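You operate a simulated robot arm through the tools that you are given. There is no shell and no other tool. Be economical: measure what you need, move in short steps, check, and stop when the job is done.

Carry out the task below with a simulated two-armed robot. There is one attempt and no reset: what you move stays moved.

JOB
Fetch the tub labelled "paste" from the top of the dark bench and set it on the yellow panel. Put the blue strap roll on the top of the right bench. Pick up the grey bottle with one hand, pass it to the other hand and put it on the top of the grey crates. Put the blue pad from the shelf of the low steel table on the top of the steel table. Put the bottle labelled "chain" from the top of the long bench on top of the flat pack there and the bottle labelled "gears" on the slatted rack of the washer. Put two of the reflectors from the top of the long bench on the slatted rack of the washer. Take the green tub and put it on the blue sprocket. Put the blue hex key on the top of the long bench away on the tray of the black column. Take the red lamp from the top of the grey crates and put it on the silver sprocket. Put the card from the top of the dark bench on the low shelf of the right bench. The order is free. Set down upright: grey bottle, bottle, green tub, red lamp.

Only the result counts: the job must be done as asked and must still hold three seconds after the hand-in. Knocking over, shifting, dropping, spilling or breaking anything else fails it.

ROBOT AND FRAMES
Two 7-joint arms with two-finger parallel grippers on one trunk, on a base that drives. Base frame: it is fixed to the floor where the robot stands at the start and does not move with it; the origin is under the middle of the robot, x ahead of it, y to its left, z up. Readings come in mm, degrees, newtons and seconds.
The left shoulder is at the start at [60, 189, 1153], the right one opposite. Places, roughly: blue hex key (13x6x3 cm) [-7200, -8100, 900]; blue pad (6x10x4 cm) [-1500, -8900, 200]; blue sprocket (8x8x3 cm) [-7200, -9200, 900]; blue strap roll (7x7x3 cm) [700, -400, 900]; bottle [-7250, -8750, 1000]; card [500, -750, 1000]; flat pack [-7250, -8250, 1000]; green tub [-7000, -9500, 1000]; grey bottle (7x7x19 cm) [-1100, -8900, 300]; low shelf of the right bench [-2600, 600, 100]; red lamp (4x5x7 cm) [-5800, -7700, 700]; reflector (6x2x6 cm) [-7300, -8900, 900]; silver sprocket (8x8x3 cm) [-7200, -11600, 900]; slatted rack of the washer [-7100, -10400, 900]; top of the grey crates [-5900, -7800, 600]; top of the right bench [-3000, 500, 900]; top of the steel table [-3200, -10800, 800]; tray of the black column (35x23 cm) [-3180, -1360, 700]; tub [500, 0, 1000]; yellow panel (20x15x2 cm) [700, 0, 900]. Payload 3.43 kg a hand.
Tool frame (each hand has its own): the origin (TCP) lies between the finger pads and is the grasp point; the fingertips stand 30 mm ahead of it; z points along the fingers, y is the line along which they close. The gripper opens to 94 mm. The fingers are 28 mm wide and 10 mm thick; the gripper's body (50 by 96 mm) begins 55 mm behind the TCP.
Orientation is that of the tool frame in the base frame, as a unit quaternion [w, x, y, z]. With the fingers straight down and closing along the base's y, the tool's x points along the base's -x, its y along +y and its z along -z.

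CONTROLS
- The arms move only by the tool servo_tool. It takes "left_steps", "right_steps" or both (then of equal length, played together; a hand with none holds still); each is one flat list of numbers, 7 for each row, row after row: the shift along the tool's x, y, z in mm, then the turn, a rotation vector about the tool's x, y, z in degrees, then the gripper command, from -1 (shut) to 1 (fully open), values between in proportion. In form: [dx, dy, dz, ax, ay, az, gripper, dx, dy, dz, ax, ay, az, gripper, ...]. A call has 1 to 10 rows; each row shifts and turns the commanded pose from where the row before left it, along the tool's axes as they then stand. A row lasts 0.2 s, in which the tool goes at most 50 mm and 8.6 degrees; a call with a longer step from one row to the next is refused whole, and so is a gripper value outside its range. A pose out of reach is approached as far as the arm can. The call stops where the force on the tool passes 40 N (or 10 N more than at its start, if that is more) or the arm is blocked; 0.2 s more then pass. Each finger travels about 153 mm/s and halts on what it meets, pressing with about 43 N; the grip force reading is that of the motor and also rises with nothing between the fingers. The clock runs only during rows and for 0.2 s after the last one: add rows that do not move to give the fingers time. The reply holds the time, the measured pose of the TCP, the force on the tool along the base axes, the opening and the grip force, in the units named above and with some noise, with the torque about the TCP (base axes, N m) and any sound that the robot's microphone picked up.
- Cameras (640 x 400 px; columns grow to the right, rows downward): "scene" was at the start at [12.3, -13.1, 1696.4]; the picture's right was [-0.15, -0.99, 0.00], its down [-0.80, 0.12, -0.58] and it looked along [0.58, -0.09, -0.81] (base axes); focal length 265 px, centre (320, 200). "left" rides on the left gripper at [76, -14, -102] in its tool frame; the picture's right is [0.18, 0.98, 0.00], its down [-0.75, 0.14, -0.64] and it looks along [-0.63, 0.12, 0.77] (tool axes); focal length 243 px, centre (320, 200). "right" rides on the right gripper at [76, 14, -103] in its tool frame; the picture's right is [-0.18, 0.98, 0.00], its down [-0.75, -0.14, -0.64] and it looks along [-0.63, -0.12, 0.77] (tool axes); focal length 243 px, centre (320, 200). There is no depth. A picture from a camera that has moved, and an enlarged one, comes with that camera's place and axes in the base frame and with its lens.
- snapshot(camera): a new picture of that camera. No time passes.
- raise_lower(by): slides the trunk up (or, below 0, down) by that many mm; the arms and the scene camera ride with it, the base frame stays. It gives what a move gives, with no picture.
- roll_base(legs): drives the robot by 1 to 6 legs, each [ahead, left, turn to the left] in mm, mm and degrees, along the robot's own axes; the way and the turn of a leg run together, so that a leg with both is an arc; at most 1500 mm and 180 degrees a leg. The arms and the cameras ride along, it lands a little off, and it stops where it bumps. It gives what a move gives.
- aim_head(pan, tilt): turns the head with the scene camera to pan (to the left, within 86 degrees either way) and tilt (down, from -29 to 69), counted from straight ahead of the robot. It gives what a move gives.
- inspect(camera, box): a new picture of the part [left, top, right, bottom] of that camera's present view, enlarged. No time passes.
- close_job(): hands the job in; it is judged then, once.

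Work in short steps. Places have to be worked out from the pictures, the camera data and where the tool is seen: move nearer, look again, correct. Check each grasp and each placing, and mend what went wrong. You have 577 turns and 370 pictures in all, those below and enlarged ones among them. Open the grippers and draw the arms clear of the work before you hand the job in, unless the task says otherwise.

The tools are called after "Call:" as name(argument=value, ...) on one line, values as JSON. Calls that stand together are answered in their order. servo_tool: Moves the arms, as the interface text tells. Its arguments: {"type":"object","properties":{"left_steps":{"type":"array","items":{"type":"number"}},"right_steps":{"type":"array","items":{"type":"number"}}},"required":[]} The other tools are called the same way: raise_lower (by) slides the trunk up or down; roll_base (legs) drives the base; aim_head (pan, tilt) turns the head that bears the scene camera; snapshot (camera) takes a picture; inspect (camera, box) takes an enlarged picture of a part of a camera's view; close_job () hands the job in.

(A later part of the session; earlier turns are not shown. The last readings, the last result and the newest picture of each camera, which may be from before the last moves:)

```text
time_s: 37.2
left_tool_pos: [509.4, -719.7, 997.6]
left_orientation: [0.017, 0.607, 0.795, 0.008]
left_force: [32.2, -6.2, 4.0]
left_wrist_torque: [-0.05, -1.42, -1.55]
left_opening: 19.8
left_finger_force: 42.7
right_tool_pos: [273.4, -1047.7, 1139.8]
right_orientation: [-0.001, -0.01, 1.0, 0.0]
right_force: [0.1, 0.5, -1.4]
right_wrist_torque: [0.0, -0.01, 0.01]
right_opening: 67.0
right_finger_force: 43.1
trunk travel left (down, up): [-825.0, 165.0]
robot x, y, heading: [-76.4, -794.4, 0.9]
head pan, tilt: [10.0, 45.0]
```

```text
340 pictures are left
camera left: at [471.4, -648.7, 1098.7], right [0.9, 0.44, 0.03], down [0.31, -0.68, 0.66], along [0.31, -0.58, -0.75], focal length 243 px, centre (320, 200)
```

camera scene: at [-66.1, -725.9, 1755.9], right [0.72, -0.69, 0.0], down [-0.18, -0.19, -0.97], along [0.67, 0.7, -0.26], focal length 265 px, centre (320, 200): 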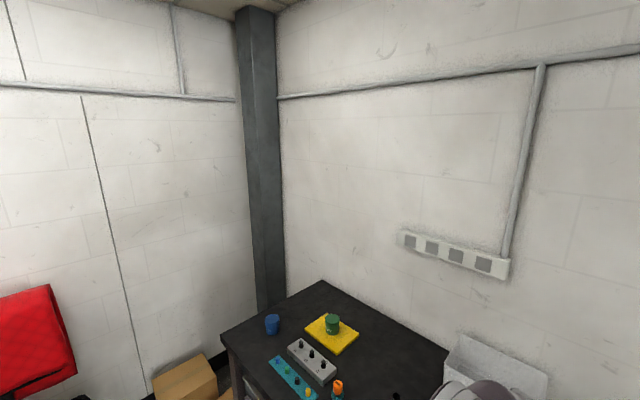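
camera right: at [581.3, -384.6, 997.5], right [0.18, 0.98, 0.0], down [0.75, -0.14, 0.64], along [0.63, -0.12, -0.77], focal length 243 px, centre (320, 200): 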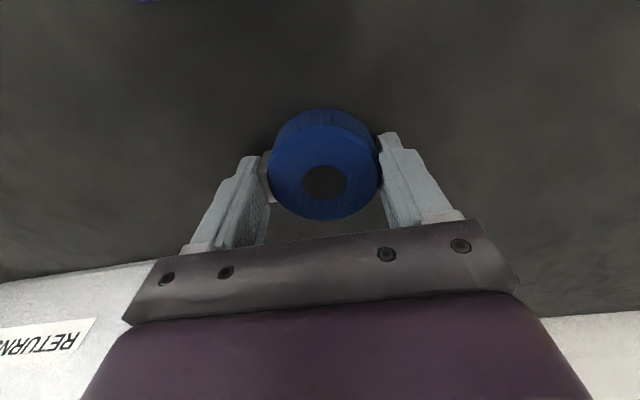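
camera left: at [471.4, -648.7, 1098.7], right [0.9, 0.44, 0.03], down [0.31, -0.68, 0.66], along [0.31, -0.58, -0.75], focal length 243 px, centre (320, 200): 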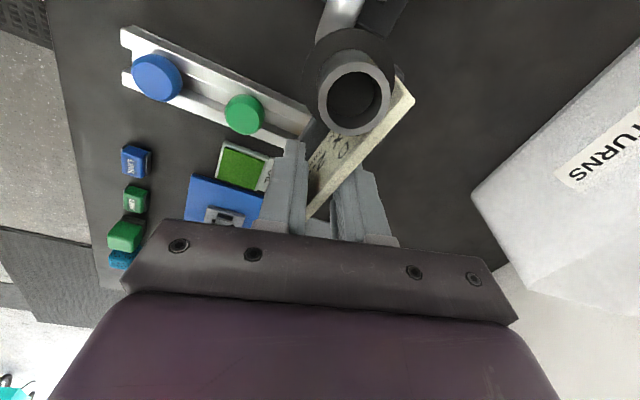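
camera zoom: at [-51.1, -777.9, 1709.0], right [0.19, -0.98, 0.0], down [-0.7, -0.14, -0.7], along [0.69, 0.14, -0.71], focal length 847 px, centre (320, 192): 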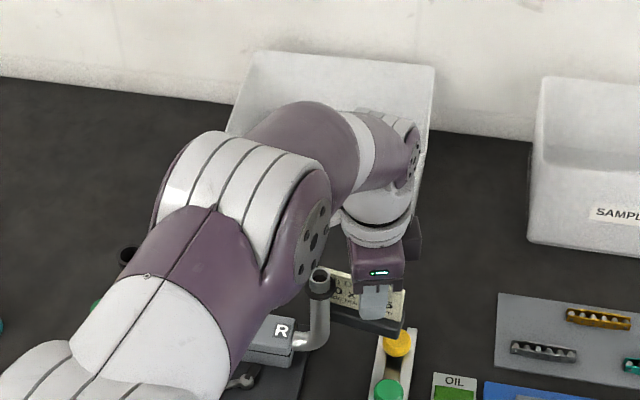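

The card base swung against the right handle (top ≈(505,-668,1005)); the handle seems unmoved. I move the hand forward away from it, then look.

Call:
servo_tool(left_steps=[0, 15, 0, 0, 0, 0, -1, 0, 25, 0, 0, 0, 0, -1, 0, 30, 0, 0, 0, 0, -1, 0, 0, 0, 0, 0, 0, -1])

Call:
snapshot(camera="left")

Call:
inspect(camera="scene", box=[220, 140, 420, 265])

```text
time_s: 38.2
left_tool_pos: [537.0, -696.9, 996.3]
left_orientation: [0.016, 0.606, 0.795, 0.007]
left_force: [0.6, 0.4, -1.1]
left_wrist_torque: [-0.04, 0.02, 0.0]
left_opening: 9.5
left_finger_force: 43.2
left hand out of reach, approached as far as the arm can: row 2, 3
right_tool_pos: [268.4, -1045.5, 1139.8]
right_orientation: [0.001, -0.01, 1.0, 0.0]
right_force: [-0.1, 0.2, -0.7]
right_wrist_torque: [0.01, 0.01, 0.0]
right_opening: 67.1
right_finger_force: 43.3
trunk travel left (down, up): [-825.0, 165.0]
robot x, y, heading: [-81.4, -787.6, 1.1]
head pan, tilt: [10.0, 45.0]
```

```text
339 pictures are left
camera left: at [499.5, -626.5, 1095.9], right [0.9, 0.44, 0.03], down [0.31, -0.68, 0.66], along [0.31, -0.58, -0.75], focal length 243 px, centre (320, 200)
```

left: 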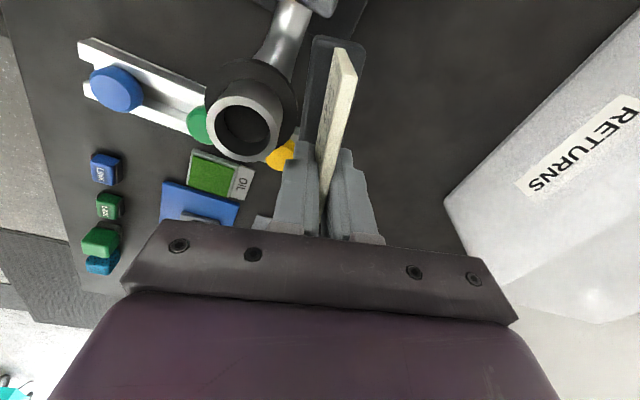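

```text
3.20 times, centred on (320, 202) of scene
camera zoom: at [-57.1, -775.6, 1709.0], right [0.19, -0.98, 0.0], down [-0.69, -0.14, -0.71], along [0.69, 0.14, -0.71], focal length 847 px, centre (320, 192)
```

zoom: 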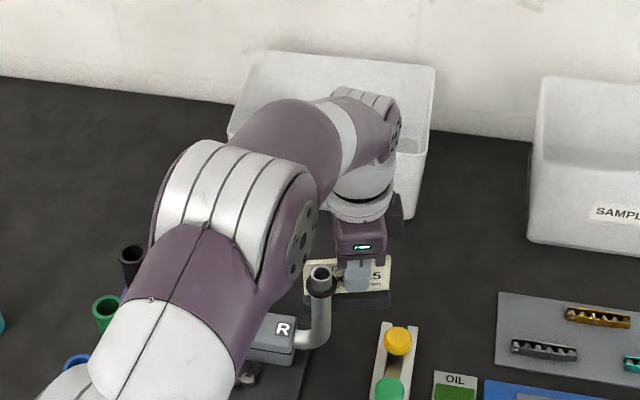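

The card sprang straight and is well gripped; the handle stands as before. I raise the trunk fully, which lifts everything straight up.

Call:
raise_lower(by=150)

```text
time_s: 40.0
left_tool_pos: [537.6, -697.3, 1145.9]
left_orientation: [0.017, 0.607, 0.795, 0.008]
left_force: [0.4, 0.2, -0.7]
left_wrist_torque: [-0.01, -0.04, -0.02]
left_opening: 9.5
left_finger_force: 43.0
right_tool_pos: [268.4, -1047.4, 1290.3]
right_orientation: [0.0, -0.009, 1.0, 0.0]
right_force: [-0.1, -1.2, -2.0]
right_wrist_torque: [0.05, -0.04, 0.0]
right_opening: 67.0
right_finger_force: 42.9
trunk travel left (down, up): [-975.0, 15.0]
robot x, y, heading: [-72.8, -790.5, 0.9]
head pan, tilt: [10.0, 45.0]
```

Card bottom now ≈1080, above the handle. I retract the left hand toward the body.

Call:
servo_tool(left_steps=[5, -30, -20, 0, 0, 0, -1, 10, -40, -10, 0, 0, 0, -1, 10, -40, 0, 0, 0, 0, -1, 10, -40, 0, 0, 0, 0, -1, 10, -40, 0, 0, 0, 0, -1, 10, -35, 0, 0, 0, 0, -1, 0, 0, 0, 0, 0, 0, -1])

Call:
snapshot(camera="scene")

```text
time_s: 41.6
left_tool_pos: [306.5, -702.3, 1167.9]
left_orientation: [0.017, 0.606, 0.795, 0.008]
left_force: [-0.9, 1.0, -1.3]
left_wrist_torque: [0.0, 0.02, 0.02]
left_opening: 9.5
left_finger_force: 42.8
right_tool_pos: [269.1, -1045.2, 1290.2]
right_orientation: [0.001, -0.01, 1.0, 0.0]
right_force: [0.4, -0.6, -1.6]
right_wrist_torque: [0.0, 0.05, 0.01]
right_opening: 67.1
right_finger_force: 42.9
trunk travel left (down, up): [-975.0, 15.0]
robot x, y, heading: [-78.5, -788.7, 1.1]
head pan, tilt: [10.0, 45.0]
```

```text
337 pictures are left
camera scene: at [-57.0, -776.3, 1859.0], right [0.19, -0.98, 0.0], down [-0.69, -0.14, -0.71], along [0.69, 0.14, -0.71], focal length 265 px, centre (320, 200)
```

scene: 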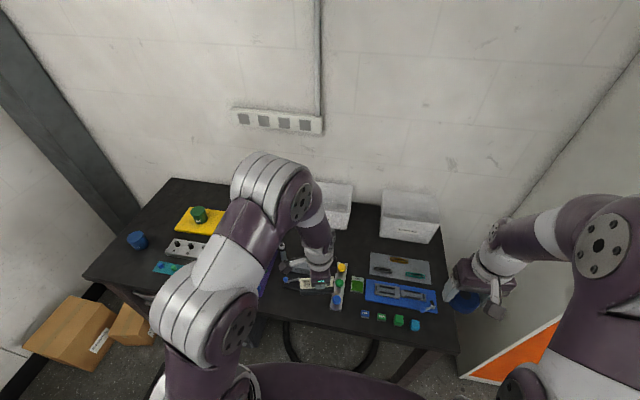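

Clear. Before backing up I look left and right to learn the room.

Call:
aim_head(pan=86, tilt=20)

Call:
snapshot(camera="scene")

Call:
aim_head(pan=-86, tilt=20)

Call:
snapshot(camera="scene")

```text
time_s: 43.1
left_tool_pos: [306.3, -702.0, 1169.4]
left_orientation: [0.017, 0.606, 0.795, 0.008]
left_force: [0.6, -0.4, -0.4]
left_wrist_torque: [-0.02, 0.05, 0.01]
left_opening: 9.5
left_finger_force: 42.7
right_tool_pos: [269.2, -1046.4, 1291.6]
right_orientation: [0.001, -0.01, 1.0, 0.0]
right_force: [0.9, -0.8, -0.1]
right_wrist_torque: [-0.01, -0.01, 0.0]
right_opening: 66.9
right_finger_force: 43.5
trunk travel left (down, up): [-975.0, 15.0]
robot x, y, heading: [-81.5, -784.0, 1.3]
head pan, tilt: [85.9, 20.0]
```

```text
336 pictures are left
camera scene: at [-132.8, -699.0, 1897.7], right [1.0, -0.05, 0.0], down [-0.02, -0.34, -0.94], along [0.05, 0.94, -0.34], focal length 265 px, centre (320, 200)
```

scene: 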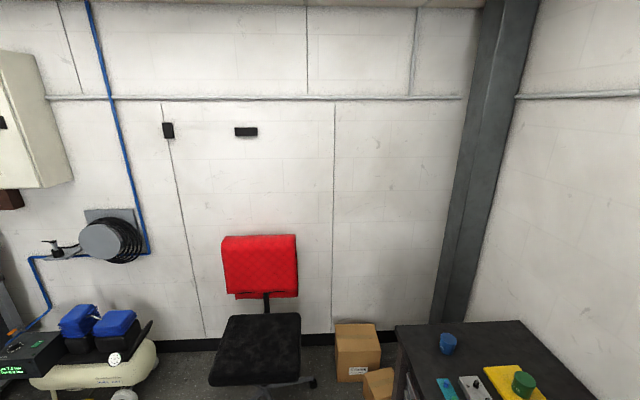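

```text
time_s: 45.7
left_tool_pos: [306.2, -701.8, 1169.6]
left_orientation: [0.017, 0.606, 0.795, 0.008]
left_force: [-0.4, -0.3, -0.9]
left_wrist_torque: [0.0, 0.01, 0.0]
left_opening: 9.6
left_finger_force: 43.0
right_tool_pos: [267.4, -1046.0, 1291.8]
right_orientation: [0.001, -0.009, 1.0, -0.001]
right_force: [-0.5, 0.3, -1.6]
right_wrist_torque: [0.01, 0.0, -0.02]
right_opening: 67.1
right_finger_force: 43.3
trunk travel left (down, up): [-975.0, 15.0]
robot x, y, heading: [-79.9, -789.8, 1.0]
head pan, tilt: [-85.9, 20.0]
```

```text
335 pictures are left
camera scene: at [-129.3, -884.7, 1897.7], right [-1.0, -0.09, 0.0], down [-0.03, 0.34, -0.94], along [0.08, -0.94, -0.34], focal length 265 px, centre (320, 200)
```

scene: 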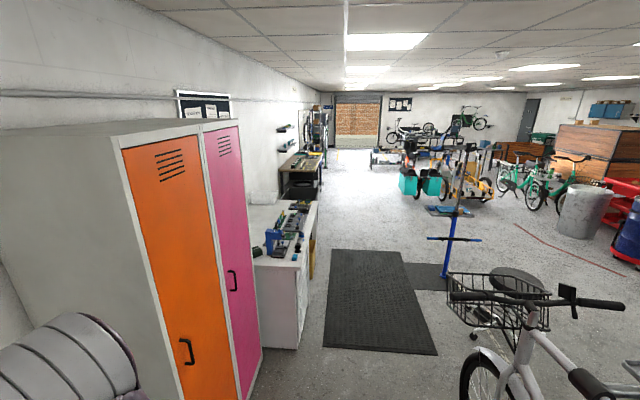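

Behind to the right stands a bicycle near (-1000,-1900); the wall with a compressor is to the left. I back up 350 mm and turn left 90° to view toward -x.

Call:
roll_base(legs=[[-350, 0, 0], [0, 0, 90]])

Call:
aim_head(pan=75, tilt=20)

Call:
snapshot(camera="scene")

```text
time_s: 51.8
left_tool_pos: [-518.9, -412.8, 1169.0]
left_orientation: [0.006, -0.142, 0.99, 0.018]
left_force: [0.2, 0.1, -1.4]
left_wrist_torque: [0.02, -0.01, 0.0]
left_opening: 9.5
left_finger_force: 42.7
right_tool_pos: [-173.5, -443.0, 1292.1]
right_orientation: [-0.001, 0.721, -0.693, -0.001]
right_force: [0.0, 0.0, -0.7]
right_wrist_torque: [-0.01, 0.05, -0.01]
right_opening: 66.8
right_finger_force: 43.4
trunk travel left (down, up): [-975.0, 15.0]
robot x, y, heading: [-423.8, -797.9, 92.1]
head pan, tilt: [-85.9, 20.0]
```

```text
time_s: 54.3
left_tool_pos: [-518.8, -413.1, 1169.5]
left_orientation: [0.006, -0.144, 0.989, 0.018]
left_force: [-1.3, 0.3, -0.6]
left_wrist_torque: [-0.02, 0.01, 0.01]
left_opening: 9.6
left_finger_force: 43.0
right_tool_pos: [-174.7, -444.5, 1289.9]
right_orientation: [0.0, 0.721, -0.693, 0.0]
right_force: [0.0, -0.4, -0.9]
right_wrist_torque: [-0.01, 0.01, 0.0]
right_opening: 67.1
right_finger_force: 43.0
trunk travel left (down, up): [-975.0, 15.0]
robot x, y, heading: [-425.2, -792.8, 92.2]
head pan, tilt: [75.0, 20.0]
```

```text
334 pictures are left
camera scene: at [-513.6, -836.8, 1897.7], right [0.22, 0.97, 0.0], down [0.33, -0.08, -0.94], along [-0.92, 0.21, -0.34], focal length 265 px, centre (320, 200)
```

scene: 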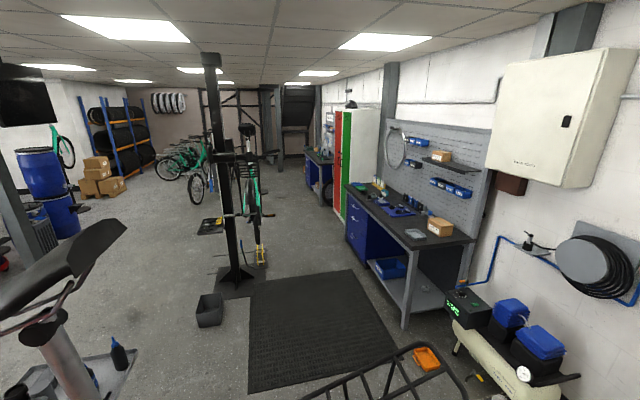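

The right bench with a lower shelf (blue box on it) is in front; a rack-like frame is in the foreground. I look lower for what blocks the path.

Call:
aim_head(pan=75, tilt=50)

Call:
snapshot(camera="scene")

```text
time_s: 55.2
left_tool_pos: [-518.3, -413.2, 1168.7]
left_orientation: [0.007, -0.142, 0.99, 0.018]
left_force: [0.7, -0.6, -1.3]
left_wrist_torque: [-0.02, 0.0, -0.03]
left_opening: 9.3
left_finger_force: 43.3
right_tool_pos: [-174.8, -444.3, 1291.0]
right_orientation: [-0.001, 0.72, -0.694, 0.0]
right_force: [0.1, -0.4, -1.2]
right_wrist_torque: [-0.01, 0.03, -0.01]
right_opening: 67.0
right_finger_force: 43.4
trunk travel left (down, up): [-975.0, 15.0]
robot x, y, heading: [-424.8, -792.1, 92.4]
head pan, tilt: [75.0, 50.0]
```

```text
333 pictures are left
camera scene: at [-498.0, -840.4, 1852.2], right [0.22, 0.98, 0.0], down [0.75, -0.17, -0.64], along [-0.63, 0.14, -0.77], focal length 265 px, centre (320, 200)
```

scene: 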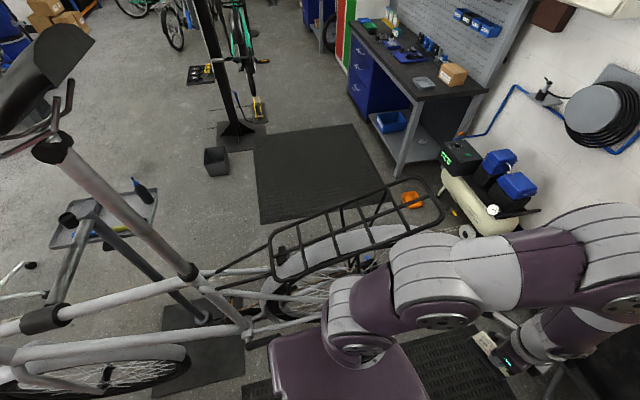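

A bicycle held in a repair stand lies on my west side. I drive 500 mm north (ahead) in the free strip and look west again to get the bike's rear end by parallax.

Call:
roll_base(legs=[[450, 0, 0]])

Call:
snapshot(camera="scene")

```text
time_s: 57.9
left_tool_pos: [-535.0, 30.9, 1169.6]
left_orientation: [0.006, -0.142, 0.99, 0.019]
left_force: [-0.7, 1.2, -0.9]
left_wrist_torque: [0.05, 0.02, 0.02]
left_opening: 9.3
left_finger_force: 43.6
right_tool_pos: [-191.1, -1.4, 1292.3]
right_orientation: [-0.001, 0.72, -0.694, -0.002]
right_force: [-0.3, -0.2, -0.6]
right_wrist_torque: [-0.02, 0.01, 0.03]
right_opening: 66.8
right_finger_force: 43.6
trunk travel left (down, up): [-975.0, 15.0]
robot x, y, heading: [-444.1, -345.7, 92.2]
head pan, tilt: [75.0, 50.0]
```

```text
332 pictures are left
camera scene: at [-514.8, -396.9, 1852.1], right [0.22, 0.97, 0.0], down [0.75, -0.17, -0.64], along [-0.63, 0.14, -0.77], focal length 265 px, centre (320, 200)
```

scene: 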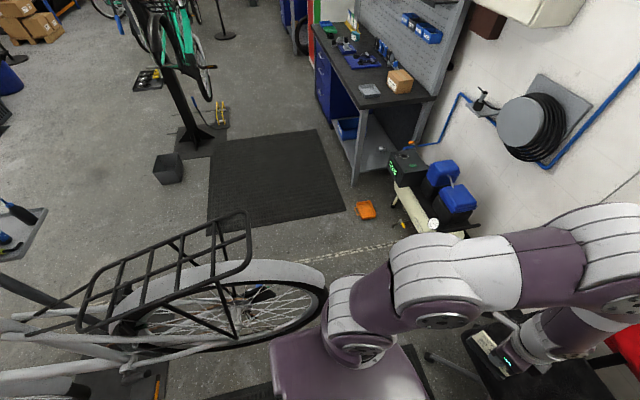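

Parallax puts the raised bike's rear end at ≈(-830,-480..-330, up to 1370). I go on north to y≈130, turn to face west and look.

Call:
roll_base(legs=[[470, 0, 0], [0, 0, 88]])

Call:
aim_head(pan=0, tilt=40)

Call:
snapshot(camera="scene")

```text
time_s: 60.2
left_tool_pos: [-542.7, 405.5, 1168.2]
left_orientation: [0.005, -0.133, 0.991, 0.016]
left_force: [-0.3, 0.2, -0.7]
left_wrist_torque: [-0.03, 0.03, -0.01]
left_opening: 9.5
left_finger_force: 43.0
right_tool_pos: [-199.2, 368.1, 1290.1]
right_orientation: [0.001, 0.714, -0.7, 0.0]
right_force: [0.7, -0.7, -1.2]
right_wrist_torque: [-0.02, 0.04, 0.01]
right_opening: 67.0
right_finger_force: 43.1
trunk travel left (down, up): [-975.0, 15.0]
robot x, y, heading: [-464.5, 21.1, 91.1]
head pan, tilt: [75.0, 50.0]
stopped in leg 1: the robot was blocked; the commanded pose is now the measured one
```

```text
time_s: 61.7
left_tool_pos: [-547.1, 404.3, 1169.3]
left_orientation: [0.007, -0.133, 0.991, 0.017]
left_force: [-0.8, 0.1, -1.5]
left_wrist_torque: [0.01, 0.0, 0.0]
left_opening: 9.6
left_finger_force: 43.1
right_tool_pos: [-202.9, 367.3, 1290.5]
right_orientation: [-0.001, 0.715, -0.699, 0.001]
right_force: [-0.2, -0.6, -0.7]
right_wrist_torque: [-0.01, 0.0, 0.01]
right_opening: 66.7
right_finger_force: 43.2
trunk travel left (down, up): [-975.0, 15.0]
robot x, y, heading: [-461.5, 19.1, 90.9]
head pan, tilt: [0.0, 40.0]
```

```text
331 pictures are left
camera scene: at [-461.0, 43.5, 1866.3], right [1.0, 0.02, 0.0], down [0.01, -0.64, -0.77], along [-0.02, 0.77, -0.64], focal length 265 px, centre (320, 200)
```

scene: 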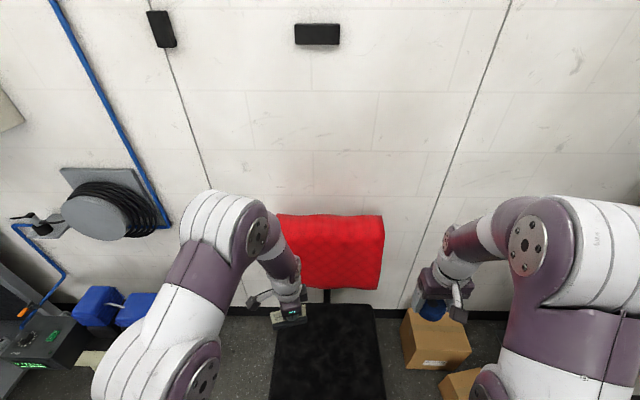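

I touched the chair's base; I back off 30 mm and strafe left (west) between the chair and the bike's rear, where the base passes under the raised bike's end.

Call:
roll_base(legs=[[-30, 0, 0], [0, 250, 0]])

Call:
aim_head(pan=86, tilt=40)

Call:
snapshot(camera="scene")

```text
time_s: 64.0
left_tool_pos: [-790.5, 368.7, 1168.1]
left_orientation: [0.006, -0.133, 0.991, 0.018]
left_force: [-0.1, 0.7, -1.5]
left_wrist_torque: [0.03, 0.0, -0.01]
left_opening: 9.3
left_finger_force: 43.3
right_tool_pos: [-445.7, 331.1, 1290.7]
right_orientation: [0.0, 0.714, -0.7, -0.002]
right_force: [-0.5, 0.0, -0.8]
right_wrist_torque: [0.01, 0.03, 0.01]
right_opening: 66.9
right_finger_force: 42.7
trunk travel left (down, up): [-975.0, 15.0]
robot x, y, heading: [-707.9, -16.4, 91.1]
head pan, tilt: [0.0, 40.0]
```

```text
time_s: 65.5
left_tool_pos: [-792.5, 368.3, 1169.4]
left_orientation: [0.006, -0.133, 0.991, 0.018]
left_force: [0.0, 0.3, -0.5]
left_wrist_torque: [0.02, 0.04, 0.04]
left_opening: 9.7
left_finger_force: 43.0
right_tool_pos: [-448.0, 331.0, 1291.0]
right_orientation: [0.0, 0.715, -0.699, -0.001]
right_force: [-0.7, -0.1, -1.2]
right_wrist_torque: [0.0, 0.03, 0.02]
right_opening: 67.0
right_finger_force: 43.4
trunk travel left (down, up): [-975.0, 15.0]
robot x, y, heading: [-704.2, -16.6, 90.7]
head pan, tilt: [85.9, 40.0]
```

```text
330 pictures are left
camera scene: at [-789.6, -73.5, 1866.3], right [0.05, 1.0, 0.0], down [0.64, -0.03, -0.77], along [-0.77, 0.04, -0.64], focal length 265 px, centre (320, 200)
```

scene: 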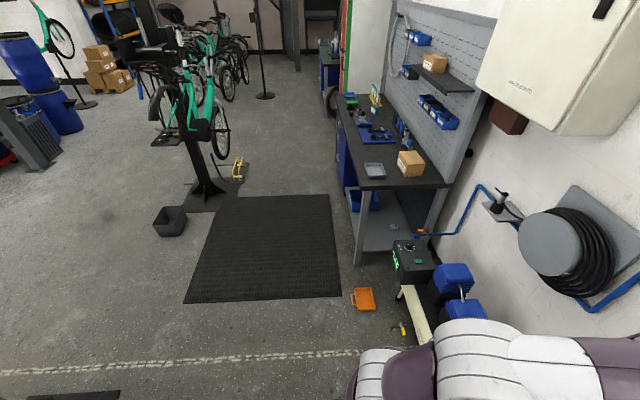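

The way west is clear: bench top spans x -2050…-3680, front edge y≈230, low shelf under its near half. An orange crate lies at (-1843,308). I strafe west past the bike, step back to y≈-150, then on to x≈-2300.

Call:
roll_base(legs=[[0, 600, 0], [-130, 0, 0], [0, 950, 0]])

Call:
aim_head(pan=15, tilt=45)

Call:
snapshot(camera="scene")

```text
time_s: 74.4
left_tool_pos: [-2337.5, 222.2, 1168.5]
left_orientation: [0.007, -0.123, 0.992, 0.018]
left_force: [0.2, -0.5, -1.5]
left_wrist_torque: [0.02, -0.02, -0.03]
left_opening: 9.3
left_finger_force: 42.7
right_tool_pos: [-1993.6, 177.2, 1290.5]
right_orientation: [-0.001, 0.707, -0.707, 0.0]
right_force: [0.1, 0.6, -0.7]
right_wrist_torque: [0.0, 0.02, 0.01]
right_opening: 67.1
right_finger_force: 43.7
trunk travel left (down, up): [-975.0, 15.0]
robot x, y, heading: [-2258.1, -163.6, 89.9]
head pan, tilt: [85.9, 40.0]
```

```text
time_s: 75.8
left_tool_pos: [-2338.3, 222.5, 1168.5]
left_orientation: [0.007, -0.124, 0.992, 0.017]
left_force: [-0.3, 0.1, 0.1]
left_wrist_torque: [-0.01, -0.02, -0.03]
left_opening: 9.5
left_finger_force: 42.8
right_tool_pos: [-1995.0, 177.0, 1291.4]
right_orientation: [0.001, -0.707, 0.707, 0.0]
right_force: [-0.1, 0.6, -0.4]
right_wrist_torque: [-0.01, 0.01, -0.02]
right_opening: 66.8
right_finger_force: 42.5
trunk travel left (down, up): [-975.0, 15.0]
robot x, y, heading: [-2259.0, -164.8, 90.1]
head pan, tilt: [15.0, 45.0]
```

```text
329 pictures are left
camera scene: at [-2280.8, -147.2, 1859.0], right [0.97, 0.26, 0.0], down [0.18, -0.68, -0.71], along [-0.18, 0.68, -0.71], focal length 265 px, centre (320, 200)
```

scene: 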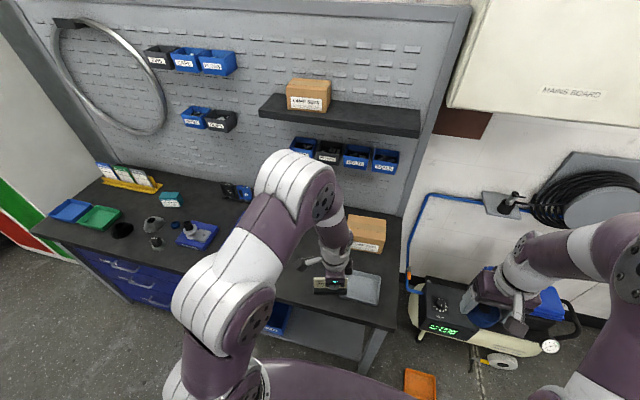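

Free area of bench top lies around x -2500…-2800. I strafe left 420 mm so the right hand can put the roll there, then look.

Call:
roll_base(legs=[[0, 420, 0]])

Call:
aim_head(pan=-10, tilt=55)

Call:
snapshot(camera="scene")

Call:
snapshot(camera="right")

```text
time_s: 78.4
left_tool_pos: [-2751.4, 224.8, 1169.1]
left_orientation: [0.005, -0.118, 0.993, 0.017]
left_force: [-0.8, 0.2, -1.2]
left_wrist_torque: [0.04, 0.0, 0.01]
left_opening: 9.5
left_finger_force: 42.8
right_tool_pos: [-2407.4, 178.3, 1290.5]
right_orientation: [0.001, -0.702, 0.712, 0.0]
right_force: [-0.1, -0.1, -0.5]
right_wrist_torque: [-0.02, -0.02, 0.01]
right_opening: 66.8
right_finger_force: 42.4
trunk travel left (down, up): [-975.0, 15.0]
robot x, y, heading: [-2675.5, -161.6, 89.4]
head pan, tilt: [15.0, 45.0]
```

```text
time_s: 79.3
left_tool_pos: [-2752.9, 225.7, 1169.1]
left_orientation: [0.007, -0.118, 0.993, 0.018]
left_force: [-0.3, 0.6, -0.9]
left_wrist_torque: [0.01, -0.02, 0.0]
left_opening: 9.6
left_finger_force: 43.5
right_tool_pos: [-2410.6, 176.5, 1290.8]
right_orientation: [0.001, -0.703, 0.712, -0.001]
right_force: [0.2, 0.2, -2.0]
right_wrist_torque: [0.01, 0.01, -0.01]
right_opening: 66.9
right_finger_force: 43.0
trunk travel left (down, up): [-975.0, 15.0]
robot x, y, heading: [-2675.6, -157.4, 89.1]
head pan, tilt: [-10.0, 55.0]
```

```text
328 pictures are left
camera scene: at [-2666.1, -152.6, 1845.7], right [0.98, -0.18, 0.0], down [-0.15, -0.81, -0.57], along [0.11, 0.56, -0.82], focal length 265 px, centre (320, 200)
```

scene: 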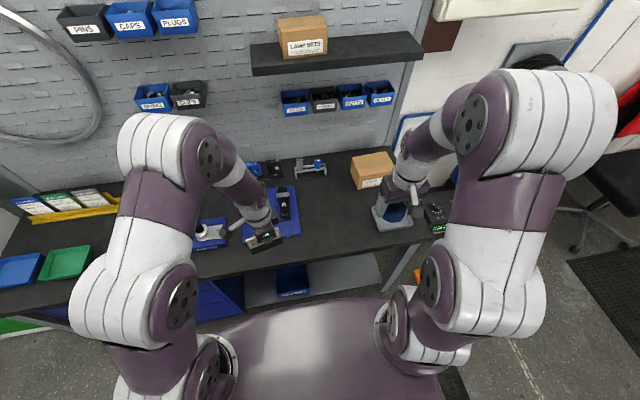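

```text
327 pictures are left
camera right: at [-2426.0, 100.8, 1392.7], right [-0.98, 0.19, 0.0], down [0.15, 0.75, 0.64], along [0.13, 0.63, -0.77], focal length 243 px, centre (320, 200)
```

right: 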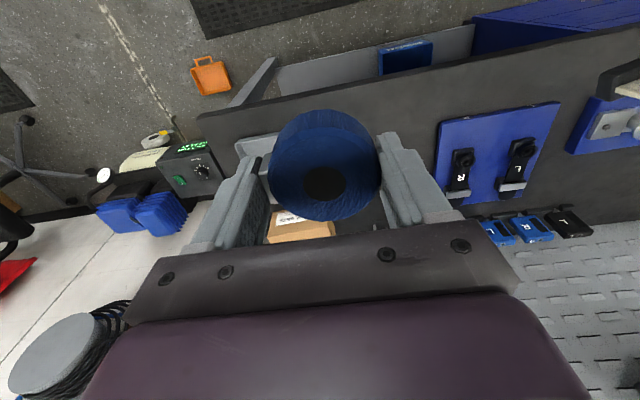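

The free spot ≈(-2480,400) lies between the pedal mat and the grey tray. I move the right hand there at height, then partly down.

Call:
servo_tool(right_steps=[-40, 14, 0, 0, 0, 0, -1, -40, 14, 0, 0, 0, 0, -1, -40, 14, 20, 0, 0, 0, -1, -40, 14, 25, 0, 0, 0, -1, -40, 14, 25, 0, 0, 0, -1, -23, 0, 40, 0, 0, 0, -1, 0, 0, 45, 0, 0, 0, -1, 0, 0, 45, 0, 0, 0, -1, 0, 0, 45, 0, 0, 0, -1, 0, 0, 45, 0, 0, 0, -1])

Call:
snapshot(camera="right")

Call:
snapshot(camera="scene")

```text
time_s: 81.5
left_tool_pos: [-2752.8, 225.3, 1169.2]
left_orientation: [0.006, -0.119, 0.993, 0.017]
left_force: [-0.2, -0.2, -1.2]
left_wrist_torque: [-0.02, 0.0, 0.01]
left_opening: 9.6
left_finger_force: 43.0
right_tool_pos: [-2476.1, 400.5, 999.9]
right_orientation: [0.001, -0.703, 0.711, 0.001]
right_force: [1.4, -0.7, -0.8]
right_wrist_torque: [0.0, 0.01, 0.01]
right_opening: 67.0
right_finger_force: 43.2
trunk travel left (down, up): [-975.0, 15.0]
robot x, y, heading: [-2675.4, -160.5, 89.2]
head pan, tilt: [-10.0, 55.0]
```

```text
326 pictures are left
camera right: at [-2491.5, 324.0, 1103.2], right [-0.98, 0.19, 0.0], down [0.15, 0.75, 0.64], along [0.12, 0.63, -0.76], focal length 243 px, centre (320, 200)
```

right: 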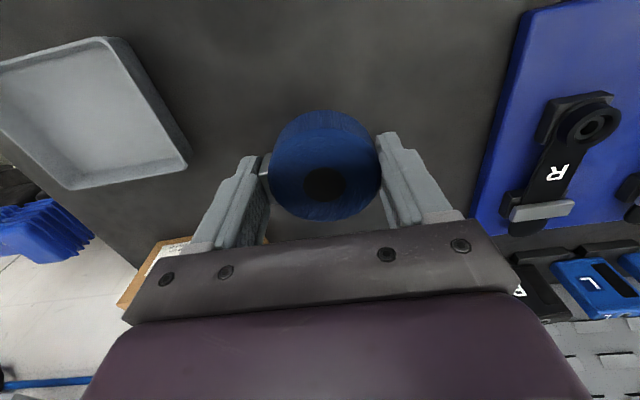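

```text
325 pictures are left
camera scene: at [-2664.3, -151.4, 1845.7], right [0.98, -0.18, 0.0], down [-0.15, -0.81, -0.57], along [0.11, 0.56, -0.82], focal length 265 px, centre (320, 200)
```

scene: 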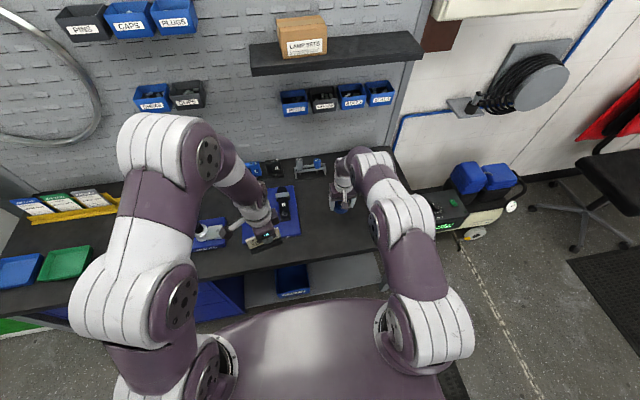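

Clear spot. I descend until contact.

Call:
servo_tool(right_steps=[0, 0, 25, 0, 0, 0, -1, 0, 0, 20, 0, 0, 0, -1, 0, 0, 8, 0, 0, 0, -1, 0, 0, 5, 0, 0, 0, -1, 0, 0, 5, 0, 0, 0, -1, 0, 0, 5, 0, 0, 0, -1, 0, 0, 5, 0, 0, 0, -1, 0, 0, 0, 0, 0, 0, -1])

```text
time_s: 83.3
left_tool_pos: [-2752.2, 224.9, 1169.4]
left_orientation: [0.006, -0.118, 0.993, 0.017]
left_force: [0.2, 0.0, -0.3]
left_wrist_torque: [0.01, 0.0, -0.02]
left_opening: 9.3
left_finger_force: 42.9
right_tool_pos: [-2478.1, 400.6, 928.6]
right_orientation: [0.001, -0.704, 0.711, 0.001]
right_force: [0.3, 0.3, -1.5]
right_wrist_torque: [-0.02, -0.02, -0.04]
right_opening: 67.1
right_finger_force: 42.7
trunk travel left (down, up): [-975.0, 15.0]
robot x, y, heading: [-2679.1, -162.0, 89.5]
head pan, tilt: [-10.0, 55.0]
```

Call:
servo_tool(right_steps=[0, 0, 4, 0, 0, 0, -1, 0, 0, 4, 0, 0, 0, -1, 0, 0, 4, 0, 0, 0, -1, 0, 0, 4, 0, 0, 0, -1, 0, 0, 4, 0, 0, 0, -1, 0, 0, 4, 0, 0, 0, -1, 0, 0, 4, 0, 0, 0, -1, 0, 0, 4, 0, 0, 0, -1])

```text
time_s: 85.1
left_tool_pos: [-2751.4, 225.0, 1167.9]
left_orientation: [0.007, -0.119, 0.993, 0.018]
left_force: [-0.1, 0.2, -0.4]
left_wrist_torque: [0.0, 0.02, 0.02]
left_opening: 9.3
left_finger_force: 43.5
right_tool_pos: [-2478.2, 400.8, 894.8]
right_orientation: [0.0, -0.703, 0.711, 0.001]
right_force: [-0.3, -0.6, -0.1]
right_wrist_torque: [-0.02, 0.03, 0.0]
right_opening: 66.8
right_finger_force: 42.7
trunk travel left (down, up): [-975.0, 15.0]
robot x, y, heading: [-2675.3, -160.1, 89.3]
head pan, tilt: [-10.0, 55.0]
```

The weight seems just taken at z≈895 (bench ≈861 as well). I check with 3 mm more.

Call:
servo_tool(right_steps=[0, 0, 2, 0, 0, 0, -1, 0, 0, 2, 0, 0, 0, -1, 0, 0, 0, 0, 0, 0, -1])

```text
time_s: 85.9
left_tool_pos: [-2752.9, 221.5, 1170.0]
left_orientation: [0.009, -0.118, 0.993, 0.018]
left_force: [0.4, 0.5, 0.2]
left_wrist_torque: [0.01, 0.0, 0.02]
left_opening: 9.4
left_finger_force: 42.5
right_tool_pos: [-2477.4, 402.6, 895.6]
right_orientation: [0.004, -0.703, 0.711, 0.002]
right_force: [3.2, -0.2, 27.9]
right_wrist_torque: [-0.64, 0.18, 0.06]
right_opening: 67.0
right_finger_force: 43.1
trunk travel left (down, up): [-975.0, 15.0]
robot x, y, heading: [-2678.5, -161.8, 89.5]
head pan, tilt: [-10.0, 55.0]
```

Solid contact. I back off 3 mm, open and rise.

Call:
servo_tool(right_steps=[0, 0, -3, 0, 0, 0, -1, 0, 0, 0, 0, 0, 0, 1, 0, 0, 0, 0, 0, 0, 1, 0, 0, -25, 0, 0, 0, 1, 0, 0, -45, 0, 0, 0, 1, 0, 0, -45, 0, 0, 0, 1, 0, 0, -45, 0, 0, 0, 1, 0, 0, -45, 0, 0, 0, 1])

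Call:
snapshot(camera="right")

```text
time_s: 87.7
left_tool_pos: [-2752.6, 224.6, 1168.6]
left_orientation: [0.006, -0.118, 0.993, 0.017]
left_force: [-0.6, -0.2, -0.7]
left_wrist_torque: [-0.01, -0.01, 0.0]
left_opening: 9.6
left_finger_force: 43.2
right_tool_pos: [-2477.1, 397.6, 1100.7]
right_orientation: [0.001, -0.703, 0.711, 0.0]
right_force: [-0.1, 0.2, 1.1]
right_wrist_torque: [-0.02, 0.0, -0.01]
right_opening: 93.8
right_finger_force: 0.0
trunk travel left (down, up): [-975.0, 15.0]
robot x, y, heading: [-2676.1, -160.0, 89.1]
head pan, tilt: [-10.0, 55.0]
```

```text
324 pictures are left
camera right: at [-2493.1, 321.3, 1201.9], right [-0.98, 0.19, 0.0], down [0.15, 0.75, 0.64], along [0.13, 0.63, -0.77], focal length 243 px, centre (320, 200)
```

right: 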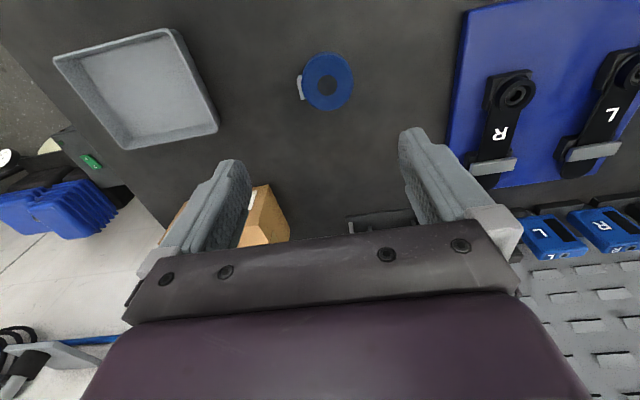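

Roll placed well. I retract the right hand, move back 60 mm and strafe right 330 mm for the low shelf; then look down at it.

Call:
servo_tool(right_steps=[40, 0, 0, 0, 0, 0, 1, 45, 0, 0, 0, 0, 0, 1, 45, 0, 0, 0, 0, 0, 1, 45, -10, 0, 0, 0, 0, 0, 45, -10, 0, 0, 0, 0, 0, 45, -10, 0, 0, 0, 0, 0])

Call:
roll_base(legs=[[-60, 0, 0], [0, -330, 0]])

Call:
aim_head(pan=0, tilt=60)

Call:
snapshot(camera="scene")

Call:
snapshot(camera="left")

```text
time_s: 89.1
left_tool_pos: [-2752.1, 223.8, 1170.6]
left_orientation: [0.006, -0.119, 0.993, 0.017]
left_force: [0.0, 1.0, -0.5]
left_wrist_torque: [0.02, 0.02, 0.03]
left_opening: 9.3
left_finger_force: 42.9
right_tool_pos: [-2447.6, 133.5, 1099.3]
right_orientation: [0.001, -0.704, 0.71, 0.001]
right_force: [-0.1, 1.4, -1.0]
right_wrist_torque: [0.03, -0.02, -0.02]
right_opening: 47.1
right_finger_force: 0.1
trunk travel left (down, up): [-975.0, 15.0]
robot x, y, heading: [-2677.5, -163.6, 89.4]
head pan, tilt: [-10.0, 55.0]
```

```text
time_s: 91.9
left_tool_pos: [-2424.6, 163.0, 1169.2]
left_orientation: [0.008, -0.12, 0.993, 0.017]
left_force: [-0.5, -0.4, -0.7]
left_wrist_torque: [-0.02, -0.02, -0.02]
left_opening: 9.5
left_finger_force: 42.9
right_tool_pos: [-2121.2, 73.1, 1099.9]
right_orientation: [0.002, -0.704, 0.71, 0.0]
right_force: [0.2, -0.5, 0.0]
right_wrist_torque: [0.01, 0.02, -0.01]
right_opening: 46.9
right_finger_force: 0.0
trunk travel left (down, up): [-975.0, 15.0]
robot x, y, heading: [-2346.2, -224.7, 89.5]
head pan, tilt: [-10.0, 55.0]
```

```text
time_s: 92.6
left_tool_pos: [-2422.6, 162.3, 1168.8]
left_orientation: [0.007, -0.119, 0.993, 0.017]
left_force: [0.1, 0.7, -0.5]
left_wrist_torque: [0.01, 0.0, 0.01]
left_opening: 9.5
left_finger_force: 42.7
right_tool_pos: [-2119.7, 72.3, 1100.1]
right_orientation: [0.001, -0.704, 0.71, 0.001]
right_force: [-0.5, 0.6, 0.8]
right_wrist_torque: [-0.02, 0.01, -0.01]
right_opening: 47.0
right_finger_force: 0.1
trunk travel left (down, up): [-975.0, 15.0]
robot x, y, heading: [-2347.9, -225.7, 89.4]
head pan, tilt: [0.0, 60.0]
```

```text
323 pictures are left
camera scene: at [-2346.6, -219.5, 1839.6], right [1.0, -0.01, 0.0], down [-0.01, -0.87, -0.5], along [0.0, 0.5, -0.87], focal length 265 px, centre (320, 200)
```

scene: 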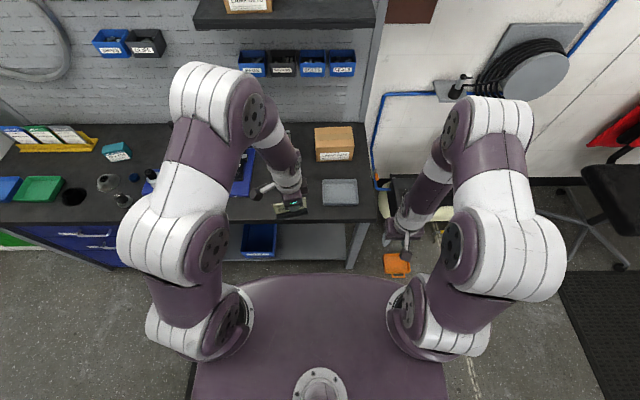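

```text
322 pictures are left
camera left: at [-2494.4, 126.3, 1268.9], right [-0.41, 0.91, 0.03], down [0.69, 0.29, 0.66], along [0.59, 0.29, -0.75], focal length 243 px, centre (320, 200)
```

left: 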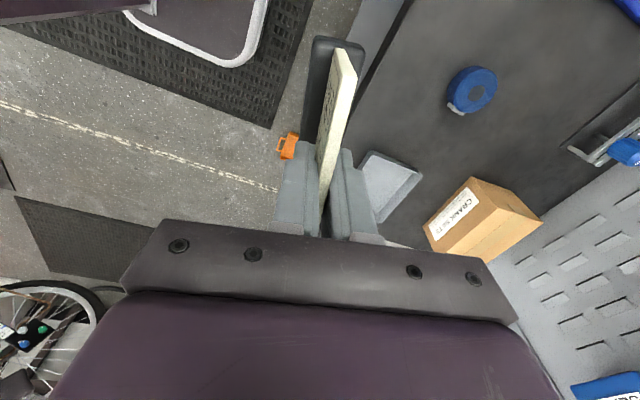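

The shelf's free part is visible right of the blue box. I pull the left hand back 60 mm so it clears the bench edge, then lower the trunk 700 mm.

Call:
servo_tool(left_steps=[0, -30, 0, 0, 0, 0, -1, 0, -30, 0, 0, 0, 0, -1, 0, 0, 0, 0, 0, 0, -1])

Call:
raise_lower(by=-700)

Call:
aim_head(pan=5, tilt=40)

Call:
snapshot(camera="scene")

Call:
snapshot(camera="left")

```text
time_s: 93.4
left_tool_pos: [-2409.8, 103.0, 1168.8]
left_orientation: [0.007, -0.119, 0.993, 0.016]
left_force: [0.5, 0.8, -1.8]
left_wrist_torque: [0.0, 0.02, 0.02]
left_opening: 9.5
left_finger_force: 43.4
right_tool_pos: [-2118.5, 73.3, 1098.1]
right_orientation: [0.001, -0.704, 0.71, 0.001]
right_force: [-0.1, -0.3, 0.7]
right_wrist_torque: [0.02, 0.03, 0.02]
right_opening: 46.9
right_finger_force: 0.0
trunk travel left (down, up): [-975.0, 15.0]
robot x, y, heading: [-2350.6, -224.1, 89.5]
head pan, tilt: [0.0, 60.0]
```

```text
refused: -700 is not a number from -400 to 400
```

```text
time_s: 94.2
left_tool_pos: [-2410.0, 104.1, 1168.3]
left_orientation: [0.007, -0.12, 0.993, 0.018]
left_force: [0.0, -0.1, -0.2]
left_wrist_torque: [-0.01, 0.01, 0.01]
left_opening: 9.5
left_finger_force: 43.0
right_tool_pos: [-2119.9, 72.7, 1098.0]
right_orientation: [0.001, -0.704, 0.71, 0.001]
right_force: [-0.7, 0.4, 0.0]
right_wrist_torque: [0.0, 0.01, 0.03]
right_opening: 47.1
right_finger_force: 0.0
trunk travel left (down, up): [-975.0, 15.0]
robot x, y, heading: [-2347.1, -225.2, 89.5]
head pan, tilt: [5.0, 40.0]
```

```text
321 pictures are left
camera scene: at [-2354.5, -201.8, 1866.2], right [1.0, 0.08, 0.0], down [0.05, -0.64, -0.77], along [-0.06, 0.76, -0.64], focal length 265 px, centre (320, 200)
```

scene: 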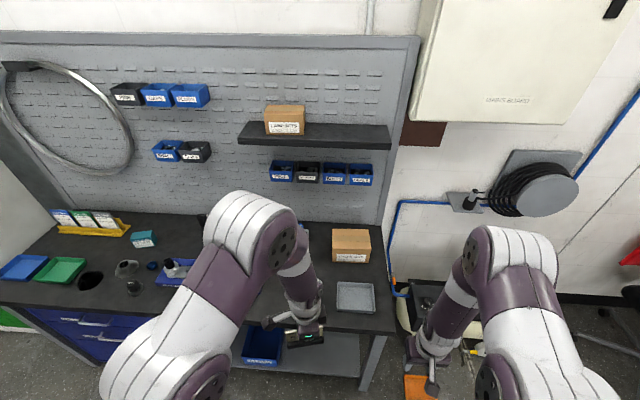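

```text
320 pictures are left
camera left: at [-2481.8, 67.8, 1268.2], right [-0.41, 0.91, 0.03], down [0.69, 0.29, 0.66], along [0.59, 0.29, -0.75], focal length 243 px, centre (320, 200)
```

left: 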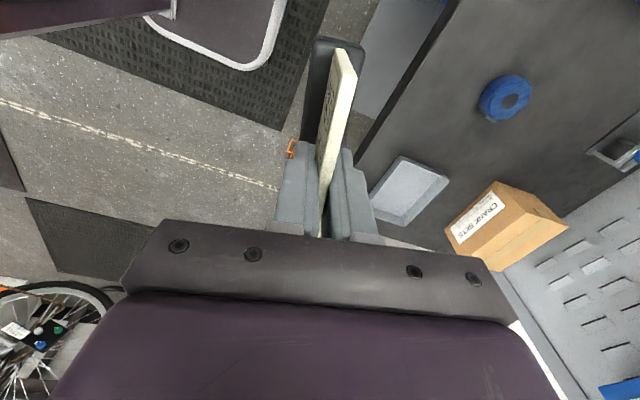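

Lowering is limited to 400 a call; I lower in two steps.

Call:
raise_lower(by=-400)

Call:
raise_lower(by=-250)

Call:
snapshot(camera="scene")

Call:
snapshot(camera="left")

```text
time_s: 98.0
left_tool_pos: [-2408.9, 102.9, 768.3]
left_orientation: [0.006, -0.119, 0.993, 0.018]
left_force: [1.0, 0.0, -1.2]
left_wrist_torque: [-0.05, 0.01, 0.01]
left_opening: 9.6
left_finger_force: 43.2
right_tool_pos: [-2119.4, 71.1, 699.8]
right_orientation: [0.001, -0.704, 0.71, 0.001]
right_force: [-0.5, 0.4, -0.3]
right_wrist_torque: [-0.02, 0.02, 0.0]
right_opening: 47.2
right_finger_force: 0.1
trunk travel left (down, up): [-575.0, 415.0]
robot x, y, heading: [-2344.3, -224.0, 89.4]
head pan, tilt: [5.0, 40.0]
```

```text
time_s: 100.6
left_tool_pos: [-2410.9, 103.1, 518.2]
left_orientation: [0.007, -0.12, 0.993, 0.018]
left_force: [1.1, 0.1, -0.8]
left_wrist_torque: [0.04, -0.01, -0.01]
left_opening: 9.5
left_finger_force: 43.0
right_tool_pos: [-2119.8, 71.7, 448.4]
right_orientation: [0.0, -0.704, 0.71, 0.001]
right_force: [0.5, -0.4, 0.4]
right_wrist_torque: [-0.01, 0.02, -0.01]
right_opening: 46.9
right_finger_force: 0.1
trunk travel left (down, up): [-325.0, 665.0]
robot x, y, heading: [-2346.5, -224.3, 89.6]
head pan, tilt: [5.0, 40.0]
```

```text
319 pictures are left
camera scene: at [-2354.4, -201.9, 1216.4], right [1.0, 0.08, 0.0], down [0.05, -0.64, -0.77], along [-0.06, 0.76, -0.64], focal length 265 px, centre (320, 200)
```

scene: 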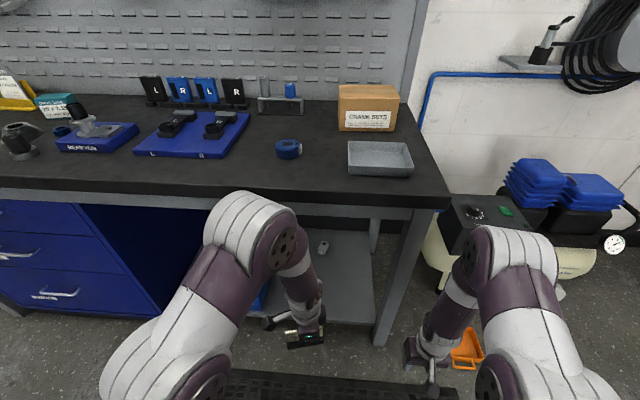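

```text
318 pictures are left
camera left: at [-2481.7, 67.7, 618.3], right [-0.41, 0.91, 0.03], down [0.69, 0.29, 0.66], along [0.59, 0.29, -0.75], focal length 243 px, centre (320, 200)
```

left: 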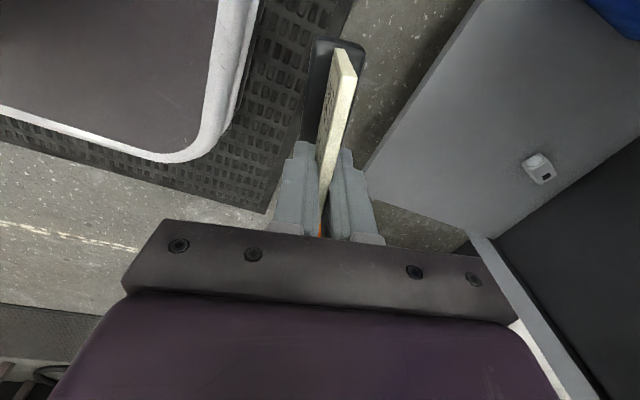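

The shelf surface is at z≈140, front edge y≈315; a small item lies at (-2409,684). I lower 200 mm more, then reach in under the bench toward (-2400,400).

Call:
raise_lower(by=-200)

Call:
servo_tool(left_steps=[-10, 40, 0, 0, 0, 0, -1, -10, 40, 0, 0, 0, 0, -1, -10, 40, 0, 0, 0, 0, -1, -10, 40, 0, 0, 0, 0, -1, -10, 40, 0, 0, 0, 0, -1, -10, 40, 0, 0, 0, 0, -1, 0, 40, 0, 0, 0, 0, -1, 0, 20, 0, 0, 0, 0, -1])

Call:
snapshot(camera="left")

Call:
snapshot(camera="scene")

```text
time_s: 102.8
left_tool_pos: [-2409.2, 103.2, 318.0]
left_orientation: [0.007, -0.12, 0.993, 0.017]
left_force: [-0.2, 0.3, 0.1]
left_wrist_torque: [0.04, -0.01, 0.01]
left_opening: 9.2
left_finger_force: 42.5
right_tool_pos: [-2120.1, 72.1, 249.0]
right_orientation: [0.001, -0.704, 0.711, 0.0]
right_force: [0.4, -0.2, 0.3]
right_wrist_torque: [0.03, -0.03, 0.0]
right_opening: 46.9
right_finger_force: 0.0
trunk travel left (down, up): [-125.0, 865.0]
robot x, y, heading: [-2347.8, -224.5, 89.5]
head pan, tilt: [5.0, 40.0]
```

```text
time_s: 104.6
left_tool_pos: [-2427.2, 387.5, 324.3]
left_orientation: [0.008, -0.119, 0.993, 0.018]
left_force: [0.1, -0.8, -1.1]
left_wrist_torque: [0.01, -0.01, 0.01]
left_opening: 9.4
left_finger_force: 42.6
left hand out of reach, approached as far as the arm can: row 7, 8
right_tool_pos: [-2119.3, 71.7, 249.3]
right_orientation: [0.001, -0.704, 0.71, 0.001]
right_force: [-0.2, -0.4, 0.8]
right_wrist_torque: [0.05, 0.01, 0.0]
right_opening: 46.8
right_finger_force: 0.1
trunk travel left (down, up): [-125.0, 865.0]
robot x, y, heading: [-2346.2, -225.6, 89.3]
head pan, tilt: [5.0, 40.0]
```

```text
317 pictures are left
camera left: at [-2499.5, 352.5, 423.8], right [-0.41, 0.91, 0.03], down [0.69, 0.29, 0.66], along [0.59, 0.29, -0.75], focal length 243 px, centre (320, 200)
```

left: 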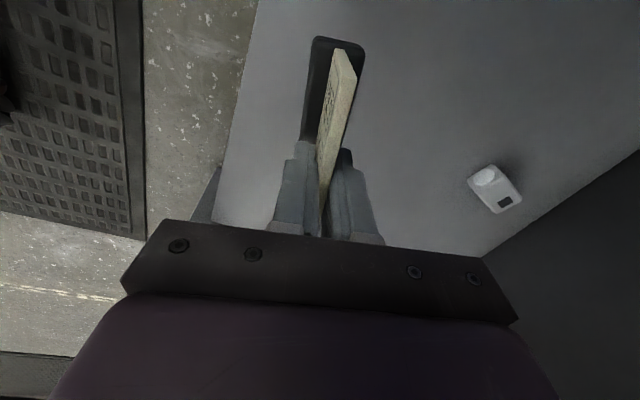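

```text
316 pictures are left
camera scene: at [-2354.4, -201.8, 1016.3], right [1.0, 0.08, 0.0], down [0.05, -0.64, -0.77], along [-0.06, 0.76, -0.64], focal length 265 px, centre (320, 200)
```

scene: 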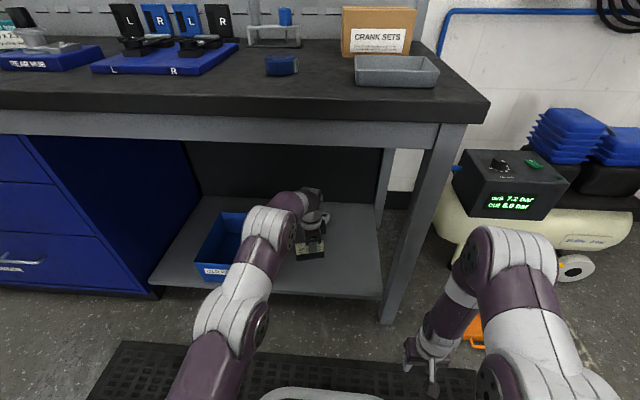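

Card is over the shelf, clear of the blue box. I descend to contact (expected z≈205).

Call:
servo_tool(left_steps=[0, 0, 30, 0, 0, 0, -1, 0, 0, 30, 0, 0, 0, -1, 0, 0, 25, 0, 0, 0, -1, 0, 0, 8, 0, 0, 0, -1, 0, 0, 5, 0, 0, 0, -1, 0, 0, 5, 0, 0, 0, -1, 0, 0, 5, 0, 0, 0, -1, 0, 0, 5, 0, 0, 0, -1])

Call:
snapshot(camera="left")

```text
time_s: 106.4
left_tool_pos: [-2424.6, 395.5, 213.3]
left_orientation: [0.007, -0.118, 0.993, 0.02]
left_force: [-2.0, -1.1, 18.0]
left_wrist_torque: [-0.6, 1.08, 0.01]
left_opening: 9.5
left_finger_force: 43.5
right_tool_pos: [-2118.8, 73.2, 249.7]
right_orientation: [0.001, -0.705, 0.71, 0.001]
right_force: [0.5, 0.2, -1.0]
right_wrist_torque: [0.01, -0.01, 0.01]
right_opening: 47.1
right_finger_force: 0.1
trunk travel left (down, up): [-125.0, 865.0]
robot x, y, heading: [-2347.3, -225.1, 89.7]
head pan, tilt: [5.0, 40.0]
```

```text
315 pictures are left
camera left: at [-2497.7, 358.6, 312.7], right [-0.41, 0.91, 0.03], down [0.69, 0.29, 0.66], along [0.59, 0.3, -0.75], focal length 243 px, centre (320, 200)
```

left: 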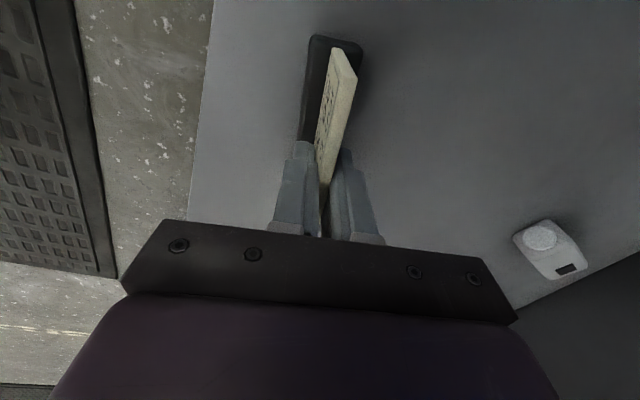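

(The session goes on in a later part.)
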